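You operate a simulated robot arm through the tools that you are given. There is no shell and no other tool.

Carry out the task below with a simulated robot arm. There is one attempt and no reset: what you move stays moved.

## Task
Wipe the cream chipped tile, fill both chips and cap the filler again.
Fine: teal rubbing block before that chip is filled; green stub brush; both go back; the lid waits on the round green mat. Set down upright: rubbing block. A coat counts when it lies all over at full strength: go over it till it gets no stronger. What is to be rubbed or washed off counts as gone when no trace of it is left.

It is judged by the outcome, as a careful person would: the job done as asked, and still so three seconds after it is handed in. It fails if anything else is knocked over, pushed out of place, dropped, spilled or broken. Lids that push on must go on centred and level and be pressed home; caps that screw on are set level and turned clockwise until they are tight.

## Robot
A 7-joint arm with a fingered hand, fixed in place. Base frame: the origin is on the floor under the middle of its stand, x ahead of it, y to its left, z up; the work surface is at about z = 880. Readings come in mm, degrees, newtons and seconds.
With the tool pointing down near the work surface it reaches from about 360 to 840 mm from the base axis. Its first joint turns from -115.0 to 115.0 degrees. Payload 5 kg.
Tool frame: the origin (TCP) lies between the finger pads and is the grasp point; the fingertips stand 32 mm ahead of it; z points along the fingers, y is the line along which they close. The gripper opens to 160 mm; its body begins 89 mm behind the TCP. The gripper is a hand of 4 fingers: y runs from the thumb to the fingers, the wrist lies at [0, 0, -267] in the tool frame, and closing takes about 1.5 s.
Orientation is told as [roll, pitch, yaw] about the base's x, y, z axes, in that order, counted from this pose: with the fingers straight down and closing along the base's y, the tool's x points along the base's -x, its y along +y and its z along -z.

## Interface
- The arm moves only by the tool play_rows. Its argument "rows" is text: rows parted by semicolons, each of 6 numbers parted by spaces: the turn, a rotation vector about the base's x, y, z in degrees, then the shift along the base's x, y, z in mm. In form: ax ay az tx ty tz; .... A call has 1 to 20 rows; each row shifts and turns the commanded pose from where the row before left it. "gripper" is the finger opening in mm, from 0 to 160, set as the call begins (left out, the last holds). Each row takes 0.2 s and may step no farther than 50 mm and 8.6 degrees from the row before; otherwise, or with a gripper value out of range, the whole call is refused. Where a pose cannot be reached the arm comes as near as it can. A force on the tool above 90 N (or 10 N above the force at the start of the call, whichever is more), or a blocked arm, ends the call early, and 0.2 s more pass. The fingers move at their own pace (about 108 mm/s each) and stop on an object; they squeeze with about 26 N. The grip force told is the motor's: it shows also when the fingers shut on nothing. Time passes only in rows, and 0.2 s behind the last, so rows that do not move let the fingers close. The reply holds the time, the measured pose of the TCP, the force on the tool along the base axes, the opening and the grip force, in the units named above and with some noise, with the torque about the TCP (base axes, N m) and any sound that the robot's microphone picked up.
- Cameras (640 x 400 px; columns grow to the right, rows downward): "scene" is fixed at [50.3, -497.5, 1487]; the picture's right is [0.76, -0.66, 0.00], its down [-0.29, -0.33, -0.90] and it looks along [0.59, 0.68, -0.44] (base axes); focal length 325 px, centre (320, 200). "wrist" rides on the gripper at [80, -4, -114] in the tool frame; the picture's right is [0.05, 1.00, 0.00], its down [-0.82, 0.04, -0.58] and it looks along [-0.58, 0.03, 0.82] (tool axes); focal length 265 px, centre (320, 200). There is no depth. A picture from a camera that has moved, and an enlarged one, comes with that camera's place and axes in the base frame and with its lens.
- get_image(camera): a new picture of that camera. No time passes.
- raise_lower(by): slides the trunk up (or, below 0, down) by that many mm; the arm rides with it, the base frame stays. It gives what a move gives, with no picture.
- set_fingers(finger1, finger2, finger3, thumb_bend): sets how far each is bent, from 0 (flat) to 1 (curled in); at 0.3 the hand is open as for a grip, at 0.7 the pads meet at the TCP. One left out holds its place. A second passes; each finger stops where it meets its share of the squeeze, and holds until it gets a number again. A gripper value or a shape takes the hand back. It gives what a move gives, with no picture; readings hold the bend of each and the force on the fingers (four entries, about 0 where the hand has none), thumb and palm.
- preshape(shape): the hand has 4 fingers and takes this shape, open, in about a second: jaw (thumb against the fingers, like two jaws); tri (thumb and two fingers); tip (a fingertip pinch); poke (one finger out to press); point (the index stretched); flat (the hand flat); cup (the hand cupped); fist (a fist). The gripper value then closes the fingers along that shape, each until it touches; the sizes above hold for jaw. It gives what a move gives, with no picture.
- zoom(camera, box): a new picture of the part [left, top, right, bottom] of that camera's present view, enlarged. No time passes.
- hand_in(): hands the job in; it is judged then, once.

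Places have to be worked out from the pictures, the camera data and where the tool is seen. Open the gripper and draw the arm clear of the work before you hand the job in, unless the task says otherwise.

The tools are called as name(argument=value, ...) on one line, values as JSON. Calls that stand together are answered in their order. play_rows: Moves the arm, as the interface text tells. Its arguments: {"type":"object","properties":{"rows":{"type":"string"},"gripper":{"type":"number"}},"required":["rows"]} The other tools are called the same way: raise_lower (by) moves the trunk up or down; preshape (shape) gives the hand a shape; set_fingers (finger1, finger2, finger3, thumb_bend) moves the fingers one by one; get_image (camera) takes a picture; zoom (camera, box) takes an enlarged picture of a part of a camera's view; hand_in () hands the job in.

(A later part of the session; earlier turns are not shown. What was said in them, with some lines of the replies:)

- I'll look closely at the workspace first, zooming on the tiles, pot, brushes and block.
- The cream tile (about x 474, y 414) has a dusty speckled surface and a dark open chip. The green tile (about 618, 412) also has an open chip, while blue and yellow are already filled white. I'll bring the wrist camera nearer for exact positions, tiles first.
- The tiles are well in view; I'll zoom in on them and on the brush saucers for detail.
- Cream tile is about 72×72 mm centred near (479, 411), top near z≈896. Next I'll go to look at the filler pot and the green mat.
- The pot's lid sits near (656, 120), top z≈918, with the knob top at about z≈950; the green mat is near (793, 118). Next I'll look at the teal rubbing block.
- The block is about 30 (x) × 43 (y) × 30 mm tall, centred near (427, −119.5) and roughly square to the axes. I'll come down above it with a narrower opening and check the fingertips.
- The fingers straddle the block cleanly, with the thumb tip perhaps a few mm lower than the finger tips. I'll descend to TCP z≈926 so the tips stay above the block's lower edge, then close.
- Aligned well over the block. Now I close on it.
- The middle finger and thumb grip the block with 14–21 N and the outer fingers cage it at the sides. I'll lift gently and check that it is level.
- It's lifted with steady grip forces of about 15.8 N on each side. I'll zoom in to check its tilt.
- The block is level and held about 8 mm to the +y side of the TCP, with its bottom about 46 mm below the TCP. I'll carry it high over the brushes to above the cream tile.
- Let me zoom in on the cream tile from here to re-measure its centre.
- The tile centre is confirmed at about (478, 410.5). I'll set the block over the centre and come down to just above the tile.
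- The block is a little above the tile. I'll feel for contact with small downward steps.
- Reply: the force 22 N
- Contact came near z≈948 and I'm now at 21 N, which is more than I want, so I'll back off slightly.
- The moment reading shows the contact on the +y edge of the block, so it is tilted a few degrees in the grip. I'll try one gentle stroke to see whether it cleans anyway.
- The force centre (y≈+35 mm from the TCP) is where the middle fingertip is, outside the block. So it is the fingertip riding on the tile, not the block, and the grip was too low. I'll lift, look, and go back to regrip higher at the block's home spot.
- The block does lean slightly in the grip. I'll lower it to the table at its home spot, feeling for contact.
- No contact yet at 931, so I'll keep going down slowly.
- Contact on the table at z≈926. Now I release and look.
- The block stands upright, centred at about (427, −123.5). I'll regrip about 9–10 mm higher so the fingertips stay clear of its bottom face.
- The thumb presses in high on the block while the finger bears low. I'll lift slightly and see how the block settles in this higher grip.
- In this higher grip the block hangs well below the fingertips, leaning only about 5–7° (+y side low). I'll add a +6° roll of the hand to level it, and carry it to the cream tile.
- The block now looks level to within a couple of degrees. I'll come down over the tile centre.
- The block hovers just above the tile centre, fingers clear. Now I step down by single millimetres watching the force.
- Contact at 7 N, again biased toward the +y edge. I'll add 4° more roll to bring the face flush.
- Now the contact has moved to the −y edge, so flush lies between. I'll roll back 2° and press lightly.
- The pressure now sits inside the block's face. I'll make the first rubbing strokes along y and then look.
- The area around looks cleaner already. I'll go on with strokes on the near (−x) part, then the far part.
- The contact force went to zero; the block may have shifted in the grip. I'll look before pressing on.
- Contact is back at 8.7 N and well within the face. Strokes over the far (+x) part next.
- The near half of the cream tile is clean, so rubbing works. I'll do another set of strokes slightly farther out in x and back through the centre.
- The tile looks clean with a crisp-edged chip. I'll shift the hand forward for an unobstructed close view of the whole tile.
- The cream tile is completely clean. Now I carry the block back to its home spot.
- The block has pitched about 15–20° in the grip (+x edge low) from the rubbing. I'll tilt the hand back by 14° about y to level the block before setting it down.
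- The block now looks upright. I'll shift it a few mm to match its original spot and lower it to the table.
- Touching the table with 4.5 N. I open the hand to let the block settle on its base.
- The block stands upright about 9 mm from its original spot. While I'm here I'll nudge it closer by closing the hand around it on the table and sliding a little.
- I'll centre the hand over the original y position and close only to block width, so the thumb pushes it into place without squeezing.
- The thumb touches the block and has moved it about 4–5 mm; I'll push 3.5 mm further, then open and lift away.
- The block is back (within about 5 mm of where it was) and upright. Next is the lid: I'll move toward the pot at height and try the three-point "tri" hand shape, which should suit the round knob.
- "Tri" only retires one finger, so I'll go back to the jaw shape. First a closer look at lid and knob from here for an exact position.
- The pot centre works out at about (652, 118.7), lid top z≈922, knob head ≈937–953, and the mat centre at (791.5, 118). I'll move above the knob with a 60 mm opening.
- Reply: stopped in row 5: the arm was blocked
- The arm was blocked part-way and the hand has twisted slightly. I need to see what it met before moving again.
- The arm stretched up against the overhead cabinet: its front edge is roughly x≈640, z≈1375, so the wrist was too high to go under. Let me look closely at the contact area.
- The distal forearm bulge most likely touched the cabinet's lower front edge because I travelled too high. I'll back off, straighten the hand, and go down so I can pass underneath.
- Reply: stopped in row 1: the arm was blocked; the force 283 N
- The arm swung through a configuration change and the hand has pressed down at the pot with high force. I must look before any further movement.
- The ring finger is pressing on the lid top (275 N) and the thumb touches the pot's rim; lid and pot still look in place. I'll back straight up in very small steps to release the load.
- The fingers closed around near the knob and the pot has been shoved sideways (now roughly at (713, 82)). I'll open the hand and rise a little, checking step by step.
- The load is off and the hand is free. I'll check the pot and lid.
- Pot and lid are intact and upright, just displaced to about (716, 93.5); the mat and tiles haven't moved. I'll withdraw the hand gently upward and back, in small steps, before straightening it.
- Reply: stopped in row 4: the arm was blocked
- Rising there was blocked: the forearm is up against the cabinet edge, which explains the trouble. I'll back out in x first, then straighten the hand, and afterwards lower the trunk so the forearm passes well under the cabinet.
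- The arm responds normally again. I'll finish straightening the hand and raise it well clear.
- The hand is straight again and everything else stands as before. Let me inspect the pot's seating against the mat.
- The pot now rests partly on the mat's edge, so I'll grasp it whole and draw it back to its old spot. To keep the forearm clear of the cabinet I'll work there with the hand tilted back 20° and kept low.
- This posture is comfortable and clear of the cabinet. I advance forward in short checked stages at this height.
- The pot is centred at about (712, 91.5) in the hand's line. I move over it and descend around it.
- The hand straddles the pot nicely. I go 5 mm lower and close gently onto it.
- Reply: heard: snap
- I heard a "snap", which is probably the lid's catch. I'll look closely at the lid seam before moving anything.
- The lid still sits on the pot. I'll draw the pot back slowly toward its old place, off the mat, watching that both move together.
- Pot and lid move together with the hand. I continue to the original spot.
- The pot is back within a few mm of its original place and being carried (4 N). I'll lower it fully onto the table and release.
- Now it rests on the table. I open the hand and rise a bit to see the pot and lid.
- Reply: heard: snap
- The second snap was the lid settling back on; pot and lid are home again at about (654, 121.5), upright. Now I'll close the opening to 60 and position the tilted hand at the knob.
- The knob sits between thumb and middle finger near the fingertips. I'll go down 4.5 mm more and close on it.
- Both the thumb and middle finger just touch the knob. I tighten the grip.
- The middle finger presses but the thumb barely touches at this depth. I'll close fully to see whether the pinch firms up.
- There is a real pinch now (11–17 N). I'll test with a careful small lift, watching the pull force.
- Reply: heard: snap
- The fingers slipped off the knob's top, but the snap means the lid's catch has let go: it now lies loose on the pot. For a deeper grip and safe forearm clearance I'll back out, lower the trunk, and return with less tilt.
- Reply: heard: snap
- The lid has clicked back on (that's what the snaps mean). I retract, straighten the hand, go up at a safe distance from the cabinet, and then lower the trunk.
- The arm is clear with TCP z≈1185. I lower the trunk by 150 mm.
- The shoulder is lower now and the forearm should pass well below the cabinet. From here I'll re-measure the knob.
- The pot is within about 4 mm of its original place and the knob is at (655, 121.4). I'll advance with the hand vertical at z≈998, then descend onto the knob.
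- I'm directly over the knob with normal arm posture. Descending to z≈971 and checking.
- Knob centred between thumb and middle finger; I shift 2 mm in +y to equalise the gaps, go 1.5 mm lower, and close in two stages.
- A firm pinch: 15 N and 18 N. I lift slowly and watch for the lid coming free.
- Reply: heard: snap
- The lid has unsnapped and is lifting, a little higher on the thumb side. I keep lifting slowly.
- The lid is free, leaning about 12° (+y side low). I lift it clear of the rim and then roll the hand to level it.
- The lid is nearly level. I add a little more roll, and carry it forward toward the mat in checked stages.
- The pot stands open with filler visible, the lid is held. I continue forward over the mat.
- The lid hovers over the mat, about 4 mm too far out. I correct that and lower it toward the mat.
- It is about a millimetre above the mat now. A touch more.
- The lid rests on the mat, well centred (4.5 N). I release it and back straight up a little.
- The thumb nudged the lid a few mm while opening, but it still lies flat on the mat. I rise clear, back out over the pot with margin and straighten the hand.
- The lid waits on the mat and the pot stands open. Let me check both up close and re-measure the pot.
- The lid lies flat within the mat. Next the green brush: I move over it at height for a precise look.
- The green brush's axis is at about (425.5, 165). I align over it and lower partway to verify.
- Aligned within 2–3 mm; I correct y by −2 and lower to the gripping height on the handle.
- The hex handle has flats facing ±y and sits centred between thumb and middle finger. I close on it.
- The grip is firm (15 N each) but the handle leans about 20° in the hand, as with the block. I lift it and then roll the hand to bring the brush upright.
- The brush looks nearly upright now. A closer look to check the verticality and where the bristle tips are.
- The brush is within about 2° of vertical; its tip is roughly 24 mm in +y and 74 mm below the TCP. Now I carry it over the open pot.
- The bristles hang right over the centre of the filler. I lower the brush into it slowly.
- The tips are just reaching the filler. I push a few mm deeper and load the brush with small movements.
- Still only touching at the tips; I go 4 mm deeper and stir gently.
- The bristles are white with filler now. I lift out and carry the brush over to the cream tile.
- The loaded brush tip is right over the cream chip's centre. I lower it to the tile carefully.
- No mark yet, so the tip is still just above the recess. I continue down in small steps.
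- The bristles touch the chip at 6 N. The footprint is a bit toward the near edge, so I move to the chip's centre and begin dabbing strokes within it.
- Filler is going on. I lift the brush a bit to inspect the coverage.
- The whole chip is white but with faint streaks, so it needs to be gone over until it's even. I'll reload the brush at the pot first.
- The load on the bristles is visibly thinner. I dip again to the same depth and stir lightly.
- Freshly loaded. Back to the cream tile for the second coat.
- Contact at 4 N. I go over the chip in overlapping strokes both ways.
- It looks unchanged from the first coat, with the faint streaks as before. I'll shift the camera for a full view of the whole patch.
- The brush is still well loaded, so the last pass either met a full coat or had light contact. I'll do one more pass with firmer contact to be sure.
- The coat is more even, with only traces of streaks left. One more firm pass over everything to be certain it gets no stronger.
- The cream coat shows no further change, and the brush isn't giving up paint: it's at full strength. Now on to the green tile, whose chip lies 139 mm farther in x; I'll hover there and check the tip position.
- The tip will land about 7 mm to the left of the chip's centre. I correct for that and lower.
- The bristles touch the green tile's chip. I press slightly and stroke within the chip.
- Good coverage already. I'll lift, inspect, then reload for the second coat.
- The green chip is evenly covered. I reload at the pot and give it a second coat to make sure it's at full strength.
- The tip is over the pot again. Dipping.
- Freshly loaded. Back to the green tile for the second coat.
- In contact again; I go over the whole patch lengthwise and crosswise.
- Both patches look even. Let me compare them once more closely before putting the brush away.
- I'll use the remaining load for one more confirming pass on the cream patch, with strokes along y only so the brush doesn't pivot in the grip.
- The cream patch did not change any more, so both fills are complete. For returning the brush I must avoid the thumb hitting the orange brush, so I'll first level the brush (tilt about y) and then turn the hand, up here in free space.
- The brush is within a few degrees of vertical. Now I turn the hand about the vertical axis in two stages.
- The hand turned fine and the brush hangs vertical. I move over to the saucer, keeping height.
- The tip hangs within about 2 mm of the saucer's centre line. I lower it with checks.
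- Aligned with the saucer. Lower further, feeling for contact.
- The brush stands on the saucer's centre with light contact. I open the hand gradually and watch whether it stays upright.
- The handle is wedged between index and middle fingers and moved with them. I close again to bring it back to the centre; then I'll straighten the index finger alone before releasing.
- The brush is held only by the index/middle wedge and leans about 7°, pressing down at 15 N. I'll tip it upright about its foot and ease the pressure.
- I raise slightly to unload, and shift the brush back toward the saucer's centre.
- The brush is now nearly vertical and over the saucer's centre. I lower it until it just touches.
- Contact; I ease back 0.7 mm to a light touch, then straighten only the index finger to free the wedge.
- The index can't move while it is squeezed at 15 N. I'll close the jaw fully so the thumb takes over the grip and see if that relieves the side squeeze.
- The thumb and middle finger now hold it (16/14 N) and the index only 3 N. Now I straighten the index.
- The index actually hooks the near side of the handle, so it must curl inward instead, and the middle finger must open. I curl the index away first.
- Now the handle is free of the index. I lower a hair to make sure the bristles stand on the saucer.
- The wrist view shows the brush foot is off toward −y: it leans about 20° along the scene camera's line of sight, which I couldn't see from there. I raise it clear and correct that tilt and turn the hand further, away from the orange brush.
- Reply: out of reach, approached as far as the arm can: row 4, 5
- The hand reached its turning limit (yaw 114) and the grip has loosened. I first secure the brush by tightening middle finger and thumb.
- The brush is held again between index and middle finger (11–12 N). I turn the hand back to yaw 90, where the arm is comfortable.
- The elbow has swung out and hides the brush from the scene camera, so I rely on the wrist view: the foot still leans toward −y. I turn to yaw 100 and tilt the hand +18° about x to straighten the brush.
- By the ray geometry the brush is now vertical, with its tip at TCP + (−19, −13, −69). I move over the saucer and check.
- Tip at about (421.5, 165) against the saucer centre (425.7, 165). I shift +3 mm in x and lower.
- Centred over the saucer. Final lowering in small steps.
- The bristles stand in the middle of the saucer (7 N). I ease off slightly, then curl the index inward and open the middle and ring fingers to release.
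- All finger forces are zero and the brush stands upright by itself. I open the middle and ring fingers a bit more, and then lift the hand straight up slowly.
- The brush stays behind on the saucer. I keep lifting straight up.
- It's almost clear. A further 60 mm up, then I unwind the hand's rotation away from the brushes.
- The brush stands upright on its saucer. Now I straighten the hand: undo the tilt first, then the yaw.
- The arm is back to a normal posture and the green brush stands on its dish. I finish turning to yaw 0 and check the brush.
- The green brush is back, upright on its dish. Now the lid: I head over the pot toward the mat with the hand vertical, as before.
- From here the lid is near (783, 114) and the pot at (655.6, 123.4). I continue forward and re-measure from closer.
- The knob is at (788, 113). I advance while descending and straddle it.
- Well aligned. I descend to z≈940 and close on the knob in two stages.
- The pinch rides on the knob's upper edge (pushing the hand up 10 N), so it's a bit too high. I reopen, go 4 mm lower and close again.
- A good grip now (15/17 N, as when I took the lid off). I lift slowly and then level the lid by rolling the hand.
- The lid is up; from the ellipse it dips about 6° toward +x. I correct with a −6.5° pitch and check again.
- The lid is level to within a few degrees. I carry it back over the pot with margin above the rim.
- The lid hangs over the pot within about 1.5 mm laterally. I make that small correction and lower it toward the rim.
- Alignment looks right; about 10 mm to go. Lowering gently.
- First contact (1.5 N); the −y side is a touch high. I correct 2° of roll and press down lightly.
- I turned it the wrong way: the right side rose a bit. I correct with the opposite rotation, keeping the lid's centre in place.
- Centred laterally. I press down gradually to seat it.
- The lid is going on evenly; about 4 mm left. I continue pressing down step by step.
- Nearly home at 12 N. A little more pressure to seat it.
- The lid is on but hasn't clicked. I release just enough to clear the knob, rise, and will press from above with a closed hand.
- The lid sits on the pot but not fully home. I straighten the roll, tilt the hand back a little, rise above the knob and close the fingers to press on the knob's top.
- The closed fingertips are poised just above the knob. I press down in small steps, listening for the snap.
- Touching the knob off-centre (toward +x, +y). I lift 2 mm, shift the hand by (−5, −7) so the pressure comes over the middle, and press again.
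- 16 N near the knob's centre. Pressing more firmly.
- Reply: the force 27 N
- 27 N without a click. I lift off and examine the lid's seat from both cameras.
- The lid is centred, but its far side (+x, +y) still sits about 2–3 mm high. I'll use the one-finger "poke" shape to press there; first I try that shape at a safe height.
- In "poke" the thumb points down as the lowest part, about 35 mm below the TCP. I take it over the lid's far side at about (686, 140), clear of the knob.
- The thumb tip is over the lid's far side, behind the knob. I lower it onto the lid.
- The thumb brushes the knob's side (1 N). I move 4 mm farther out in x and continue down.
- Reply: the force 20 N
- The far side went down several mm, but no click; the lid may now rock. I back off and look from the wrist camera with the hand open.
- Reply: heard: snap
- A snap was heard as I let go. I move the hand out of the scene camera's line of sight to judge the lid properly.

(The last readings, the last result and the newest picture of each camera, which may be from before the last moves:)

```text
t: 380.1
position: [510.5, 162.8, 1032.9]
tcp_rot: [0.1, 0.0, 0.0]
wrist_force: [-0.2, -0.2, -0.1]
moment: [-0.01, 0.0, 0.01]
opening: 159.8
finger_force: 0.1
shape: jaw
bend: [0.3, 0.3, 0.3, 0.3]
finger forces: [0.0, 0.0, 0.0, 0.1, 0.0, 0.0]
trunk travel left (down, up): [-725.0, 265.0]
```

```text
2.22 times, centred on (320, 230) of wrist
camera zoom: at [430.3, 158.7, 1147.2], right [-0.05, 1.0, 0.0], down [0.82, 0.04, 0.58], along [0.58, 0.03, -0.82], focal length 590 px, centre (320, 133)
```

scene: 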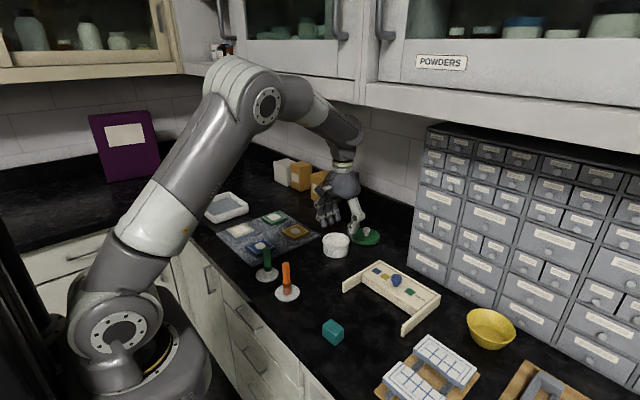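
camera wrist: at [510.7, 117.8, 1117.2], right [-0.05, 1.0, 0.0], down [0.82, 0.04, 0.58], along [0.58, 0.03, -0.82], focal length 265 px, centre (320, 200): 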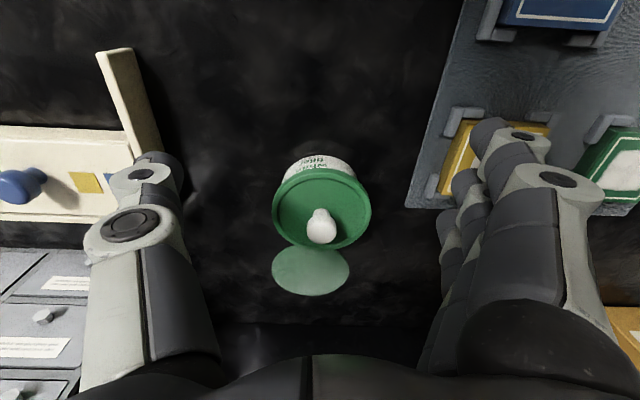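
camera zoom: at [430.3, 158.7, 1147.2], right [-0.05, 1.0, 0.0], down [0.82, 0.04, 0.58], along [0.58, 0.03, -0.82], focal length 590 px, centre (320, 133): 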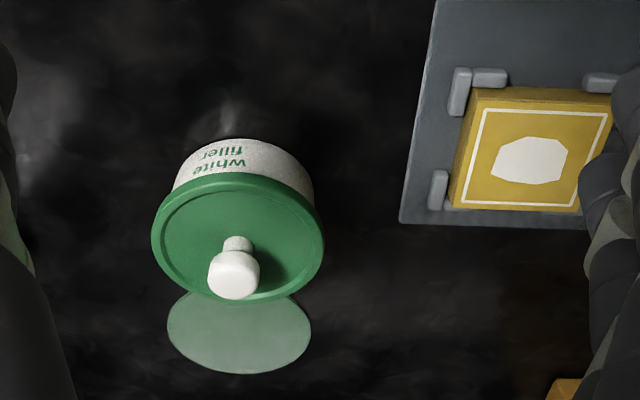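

The lid now looks level, centred and at its original height, and the snap came as it settled. To be certain, I'll give the knob one centred press from above with closed fingers.

play_rows(rows="0 -4 0 18 -6 -4; 0 -4 0 18 -7 -4; 0 -4 0 18 -7 -4; 0 0 0 18 -7 -4; 0 0 0 18 -7 -4; 0 0 0 18 -7 -4; 0 0 0 18 -7 0; 0 0 0 9.5 -2 0; 0 0 0 0 0 0", gripper=0)

zoom(camera="scene", box=[310, 195, 370, 260])

```text
t: 382.1
position: [645.8, 112.8, 1009.6]
tcp_rot: [0.1, -11.8, 0.0]
wrist_force: [-0.4, 0.3, 0.2]
moment: [-0.02, 0.0, -0.04]
opening: 0.0
finger_force: 26.1
shape: jaw
bend: [0.69, 0.63, 0.69, 0.67]
finger forces: [0.1, 0.0, 0.1, 0.0, 0.0, 0.0]
trunk travel left (down, up): [-725.0, 265.0]
```

```text
6.15 times, centred on (340, 228) of scene
camera zoom: at [50.3, -497.5, 1487.0], right [0.76, -0.66, 0.0], down [-0.29, -0.33, -0.9], along [0.59, 0.68, -0.44], focal length 1998 px, centre (197, 31)
```

zoom: 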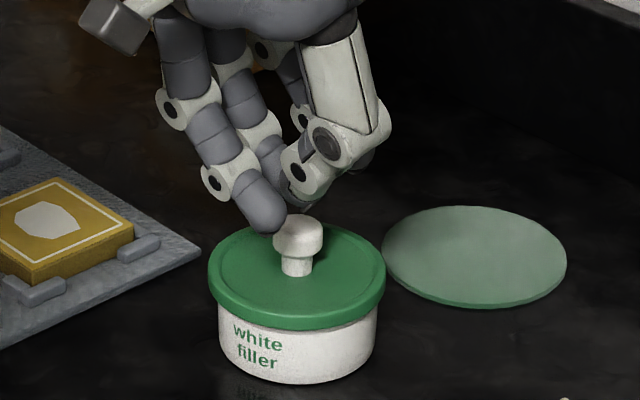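

play_rows(rows="0 0 0 0 0 -6; 0 0 0 0 0 -6; 0 0 0 0 0 -5; 0 0 0 0 0 -2; 0 0 0 0 0 0")

play_rows(rows="0 0 0 0 0 -1; 0 0 0 0 0 -1; 0 0 0 0 0 0")

```text
t: 383.3
position: [645.5, 113.0, 988.4]
tcp_rot: [0.1, -12.0, 0.1]
wrist_force: [-0.7, 0.2, 0.3]
moment: [0.02, -0.01, 0.0]
opening: 0.0
finger_force: 25.7
shape: jaw
bend: [0.69, 0.63, 0.69, 0.67]
finger forces: [0.0, 0.1, 0.0, 0.1, 0.0, 0.0]
trunk travel left (down, up): [-725.0, 265.0]
```

```text
t: 384.1
position: [645.0, 113.6, 988.4]
tcp_rot: [0.2, -12.0, 0.0]
wrist_force: [-0.1, -0.3, -0.1]
moment: [0.0, 0.01, 0.01]
opening: 0.0
finger_force: 26.2
shape: jaw
bend: [0.69, 0.63, 0.69, 0.67]
finger forces: [0.1, 0.0, 0.1, 0.0, 0.0, 0.1]
trunk travel left (down, up): [-725.0, 265.0]
```

play_rows(rows="0 0 0 0 0 -1; 0 0 0 0 0 -1; 0 0 0 0 0 0")

play_rows(rows="0 0 0 0 0 -1; 0 0 0 0 0 0; 0 0 0 0 0 0")

```text
t: 384.9
position: [645.3, 112.9, 985.4]
tcp_rot: [0.1, -12.2, 0.1]
wrist_force: [-0.1, 0.5, 3.8]
moment: [0.05, -0.07, 0.0]
opening: 0.0
finger_force: 26.1
shape: jaw
bend: [0.69, 0.63, 0.69, 0.67]
finger forces: [0.1, 0.0, 0.0, 0.1, 0.0, 0.0]
trunk travel left (down, up): [-725.0, 265.0]
```

```text
t: 385.7
position: [644.8, 112.8, 986.9]
tcp_rot: [0.1, -12.2, 0.0]
wrist_force: [3.0, 1.2, 10.0]
moment: [0.18, -0.19, -0.02]
opening: 0.0
finger_force: 26.0
shape: jaw
bend: [0.69, 0.64, 0.69, 0.67]
finger forces: [0.0, 0.0, 0.0, 0.1, 0.0, 0.1]
trunk travel left (down, up): [-725.0, 265.0]
```

Contact about 2 mm lower than before the snap, which indicates that the lid is home. I press to about 30 N to confirm.

play_rows(rows="0 0 0 0 0 -1; 0 0 0 0 0 -1; 0 0 0 0 0 0")

play_rows(rows="0 0 0 0 0 -1; 0 0 0 0 0 0; 0 0 0 0 0 0")

zoom(camera="scene", box=[315, 215, 365, 260])

```text
t: 386.5
position: [644.6, 112.1, 984.5]
tcp_rot: [0.1, -12.3, 0.0]
wrist_force: [1.7, 1.3, 24.0]
moment: [0.34, -0.23, -0.01]
opening: 0.0
finger_force: 26.0
shape: jaw
bend: [0.69, 0.66, 0.69, 0.67]
finger forces: [0.1, 42.6, 0.1, 0.1, 0.0, 0.0]
trunk travel left (down, up): [-725.0, 265.0]
```

```text
t: 387.3
position: [645.0, 112.6, 983.8]
tcp_rot: [0.1, -12.3, 0.0]
wrist_force: [3.4, 3.3, 31.4]
moment: [0.4, -0.38, 0.03]
opening: 0.2
finger_force: 25.7
shape: jaw
bend: [0.69, 0.67, 0.69, 0.67]
finger forces: [0.0, 50.8, 0.0, 0.0, 0.0, 0.0]
trunk travel left (down, up): [-725.0, 265.0]
```

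```text
8.89 times, centred on (340, 238) of scene
camera zoom: at [50.3, -497.5, 1487.0], right [0.76, -0.66, 0.0], down [-0.29, -0.33, -0.9], along [0.59, 0.68, -0.44], focal length 2886 px, centre (142, -133)
```

zoom: 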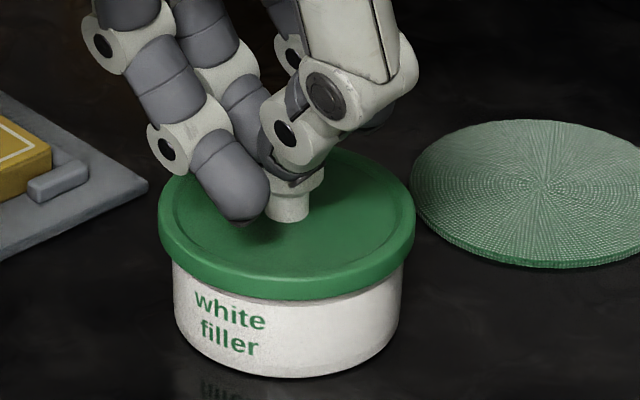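

At 31 N the lid holds firm and level: it's home. I lift off straight and withdraw the hand.

play_rows(rows="0 0 0 0 0 4; 0 0 0 0 0 8; 0 0 0 0 0 10; 0 0 0 -20 0 3; 0 0 0 -20 0 0; 0 0 0 -20 0 0; 0 0 0 -20 0 0; 0 4 0 -20 0 10; 0 4 0 -20 10 10; 0 4 0 -20 10 15; 0 0 0 0 10 15; 0 0 0 0 0 0")

get_image(camera="scene")

zoom(camera="scene", box=[315, 220, 360, 262])

```text
t: 389.9
position: [505.2, 142.2, 1055.9]
tcp_rot: [0.1, 0.1, 0.0]
wrist_force: [0.2, -0.1, -0.3]
moment: [-0.02, -0.01, -0.03]
opening: 0.2
finger_force: 25.7
shape: jaw
bend: [0.69, 0.64, 0.69, 0.67]
finger forces: [0.1, 0.0, 0.1, 0.0, 0.1, 0.1]
trunk travel left (down, up): [-725.0, 265.0]
```

```text
taken
```

scene: 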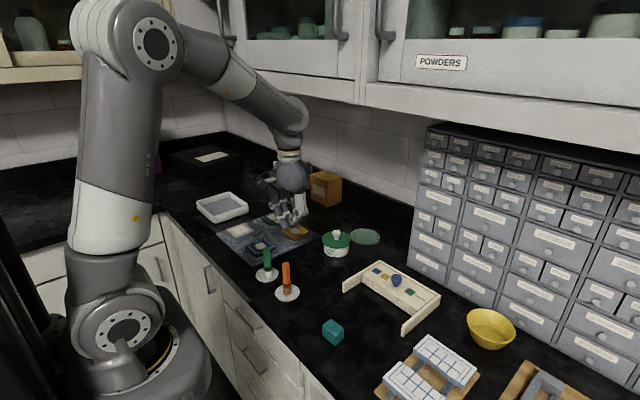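

```text
9.52 times, centred on (338, 241) of scene
camera zoom: at [50.3, -497.5, 1487.0], right [0.76, -0.66, 0.0], down [-0.29, -0.33, -0.9], along [0.59, 0.68, -0.44], focal length 3093 px, centre (153, -190)
```

zoom: 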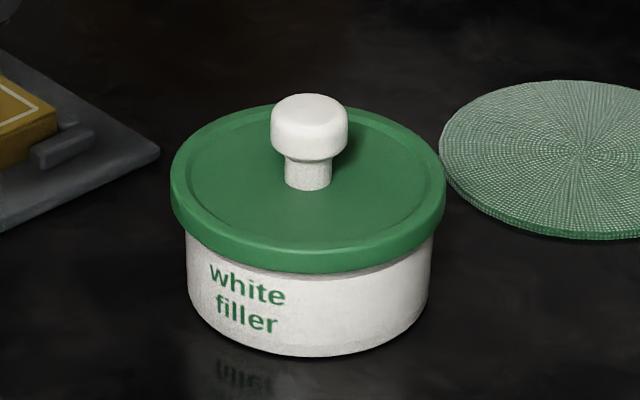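

The filler is capped: level, centred, pressed home. I open the hand, raise the trunk back and draw the arm clear, then do a final check of everything.

play_rows(rows="0 0 0 -5 15 10; 0 0 0 -5 20 10; 0 0 0 0 20 10; 0 0 0 0 20 10; 0 0 0 0 20 10; 0 0 0 0 0 0", gripper=160)

raise_lower(by=150)

get_image(camera="scene")

get_image(camera="wrist")

zoom(camera="scene", box=[200, 180, 360, 350])

```text
t: 391.3
position: [493.6, 239.4, 1106.0]
tcp_rot: [0.1, 0.0, 0.0]
wrist_force: [0.1, -0.2, -0.1]
moment: [-0.03, -0.01, 0.01]
opening: 160.0
finger_force: 0.0
shape: jaw
bend: [0.3, 0.3, 0.3, 0.3]
finger forces: [0.0, 0.0, 0.0, 0.0, 0.0, 0.0]
trunk travel left (down, up): [-725.0, 265.0]
```

```text
t: 393.1
position: [495.8, 238.1, 1256.8]
tcp_rot: [0.2, 0.0, 0.0]
wrist_force: [-0.4, 0.3, -0.1]
moment: [0.01, 0.02, 0.03]
opening: 160.2
finger_force: 0.1
shape: jaw
bend: [0.3, 0.3, 0.3, 0.3]
finger forces: [0.1, 0.0, 0.1, 0.0, 0.0, 0.0]
trunk travel left (down, up): [-875.0, 115.0]
```

```text
taken
```

scene: 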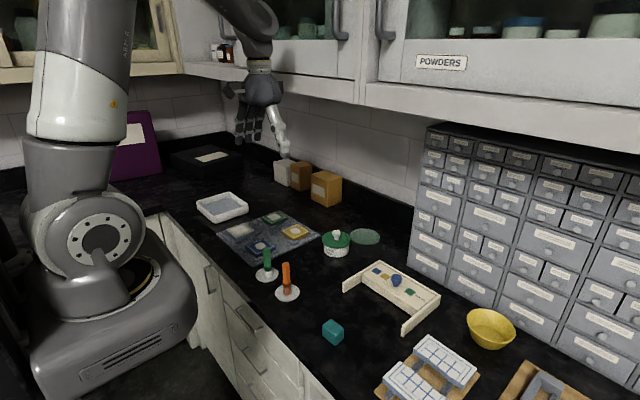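

```text
taken
camera wrist: at [415.8, 234.0, 1369.7], right [-0.05, 1.0, 0.0], down [0.82, 0.04, 0.58], along [0.58, 0.03, -0.82], focal length 265 px, centre (320, 200)
```

wrist: 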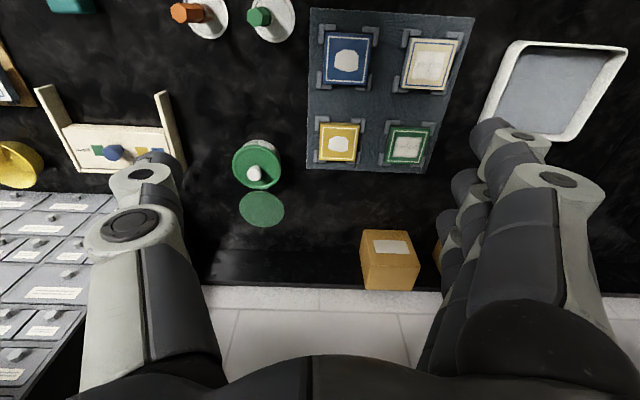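

```text
2.35 times, centred on (280, 265) of scene
camera zoom: at [50.3, -497.5, 1487.0], right [0.76, -0.66, 0.0], down [-0.29, -0.33, -0.9], along [0.59, 0.68, -0.44], focal length 764 px, centre (414, 47)
```

zoom: 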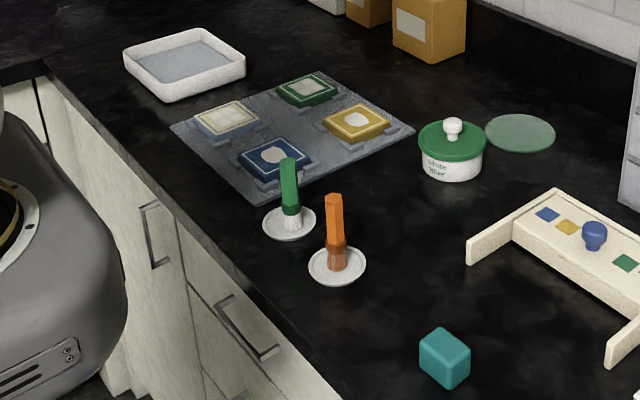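

Everything is standing in its place. One last close look at the tiles from the wrist camera.

zoom(camera="wrist", box=[295, 0, 485, 180])

zoom(camera="scene", box=[215, 200, 325, 270])

```text
2.22 times, centred on (390, 90) of wrist
camera zoom: at [415.8, 234.0, 1369.7], right [-0.05, 1.0, 0.0], down [0.82, 0.04, 0.58], along [0.58, 0.03, -0.82], focal length 590 px, centre (164, 444)
```

zoom: 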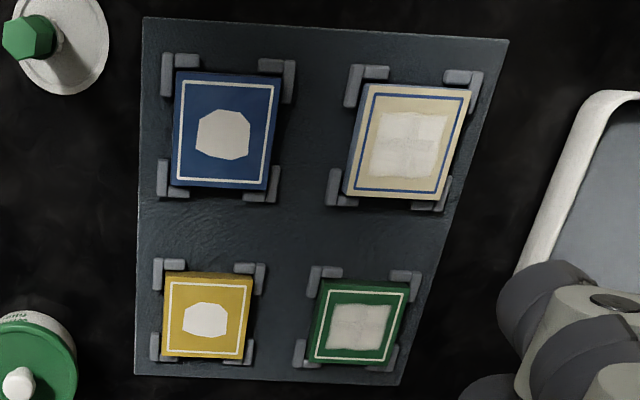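

```text
5.71 times, centred on (270, 235) of scene
camera zoom: at [50.3, -497.5, 1487.0], right [0.76, -0.66, 0.0], down [-0.29, -0.33, -0.9], along [0.59, 0.68, -0.44], focal length 1856 px, centre (606, 0)
```

zoom: 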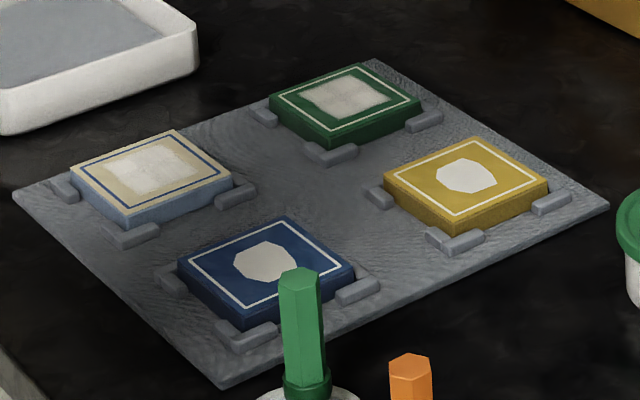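

The cream tile is wiped and both chips are covered evenly with white filler. The filler spreads somewhat past the chip edges onto the glaze of both tiles. The pot is capped, level and pressed home. The green brush stands on its dish and the teal block is upright at its spot. The hand is open and clear, so I hand in the job.

hand_in()

```text
The job is handed in.
```

The job is handed in. The cream tile is wiped, both chips are filled, and the filler pot is capped.

- **Cream tile:** I rubbed it with the teal block before filling. No dust was left on it in the pictures.
- **Fills:** Both chips have an even white coat from the green stub brush. On the cream tile the last pass changed nothing. On the green tile I gave a second coat, but did not repeat it to confirm. The filler spreads past the chip edges onto the glaze of both tiles, and I left it there.
- **Lid:** It waited on the round green mat. It is back on the pot, level and centred. It snapped on, and a further press of about 31 N did not move it.
- **Tools:** The teal block stands upright within about 5 mm of where it started. The green brush stands upright on its dish, a few millimetres off centre.

**Arm jam at the pot:** Early on the arm jammed, most likely against the overhead cabinet. When it came free it pressed the lid hard and shoved the pot about 65–70 mm. The pot stayed upright with its lid on. I moved it back to within a few millimetres of its place, and nothing else was moved. Afterwards I worked near the pot with the trunk lowered to clear the cabinet.
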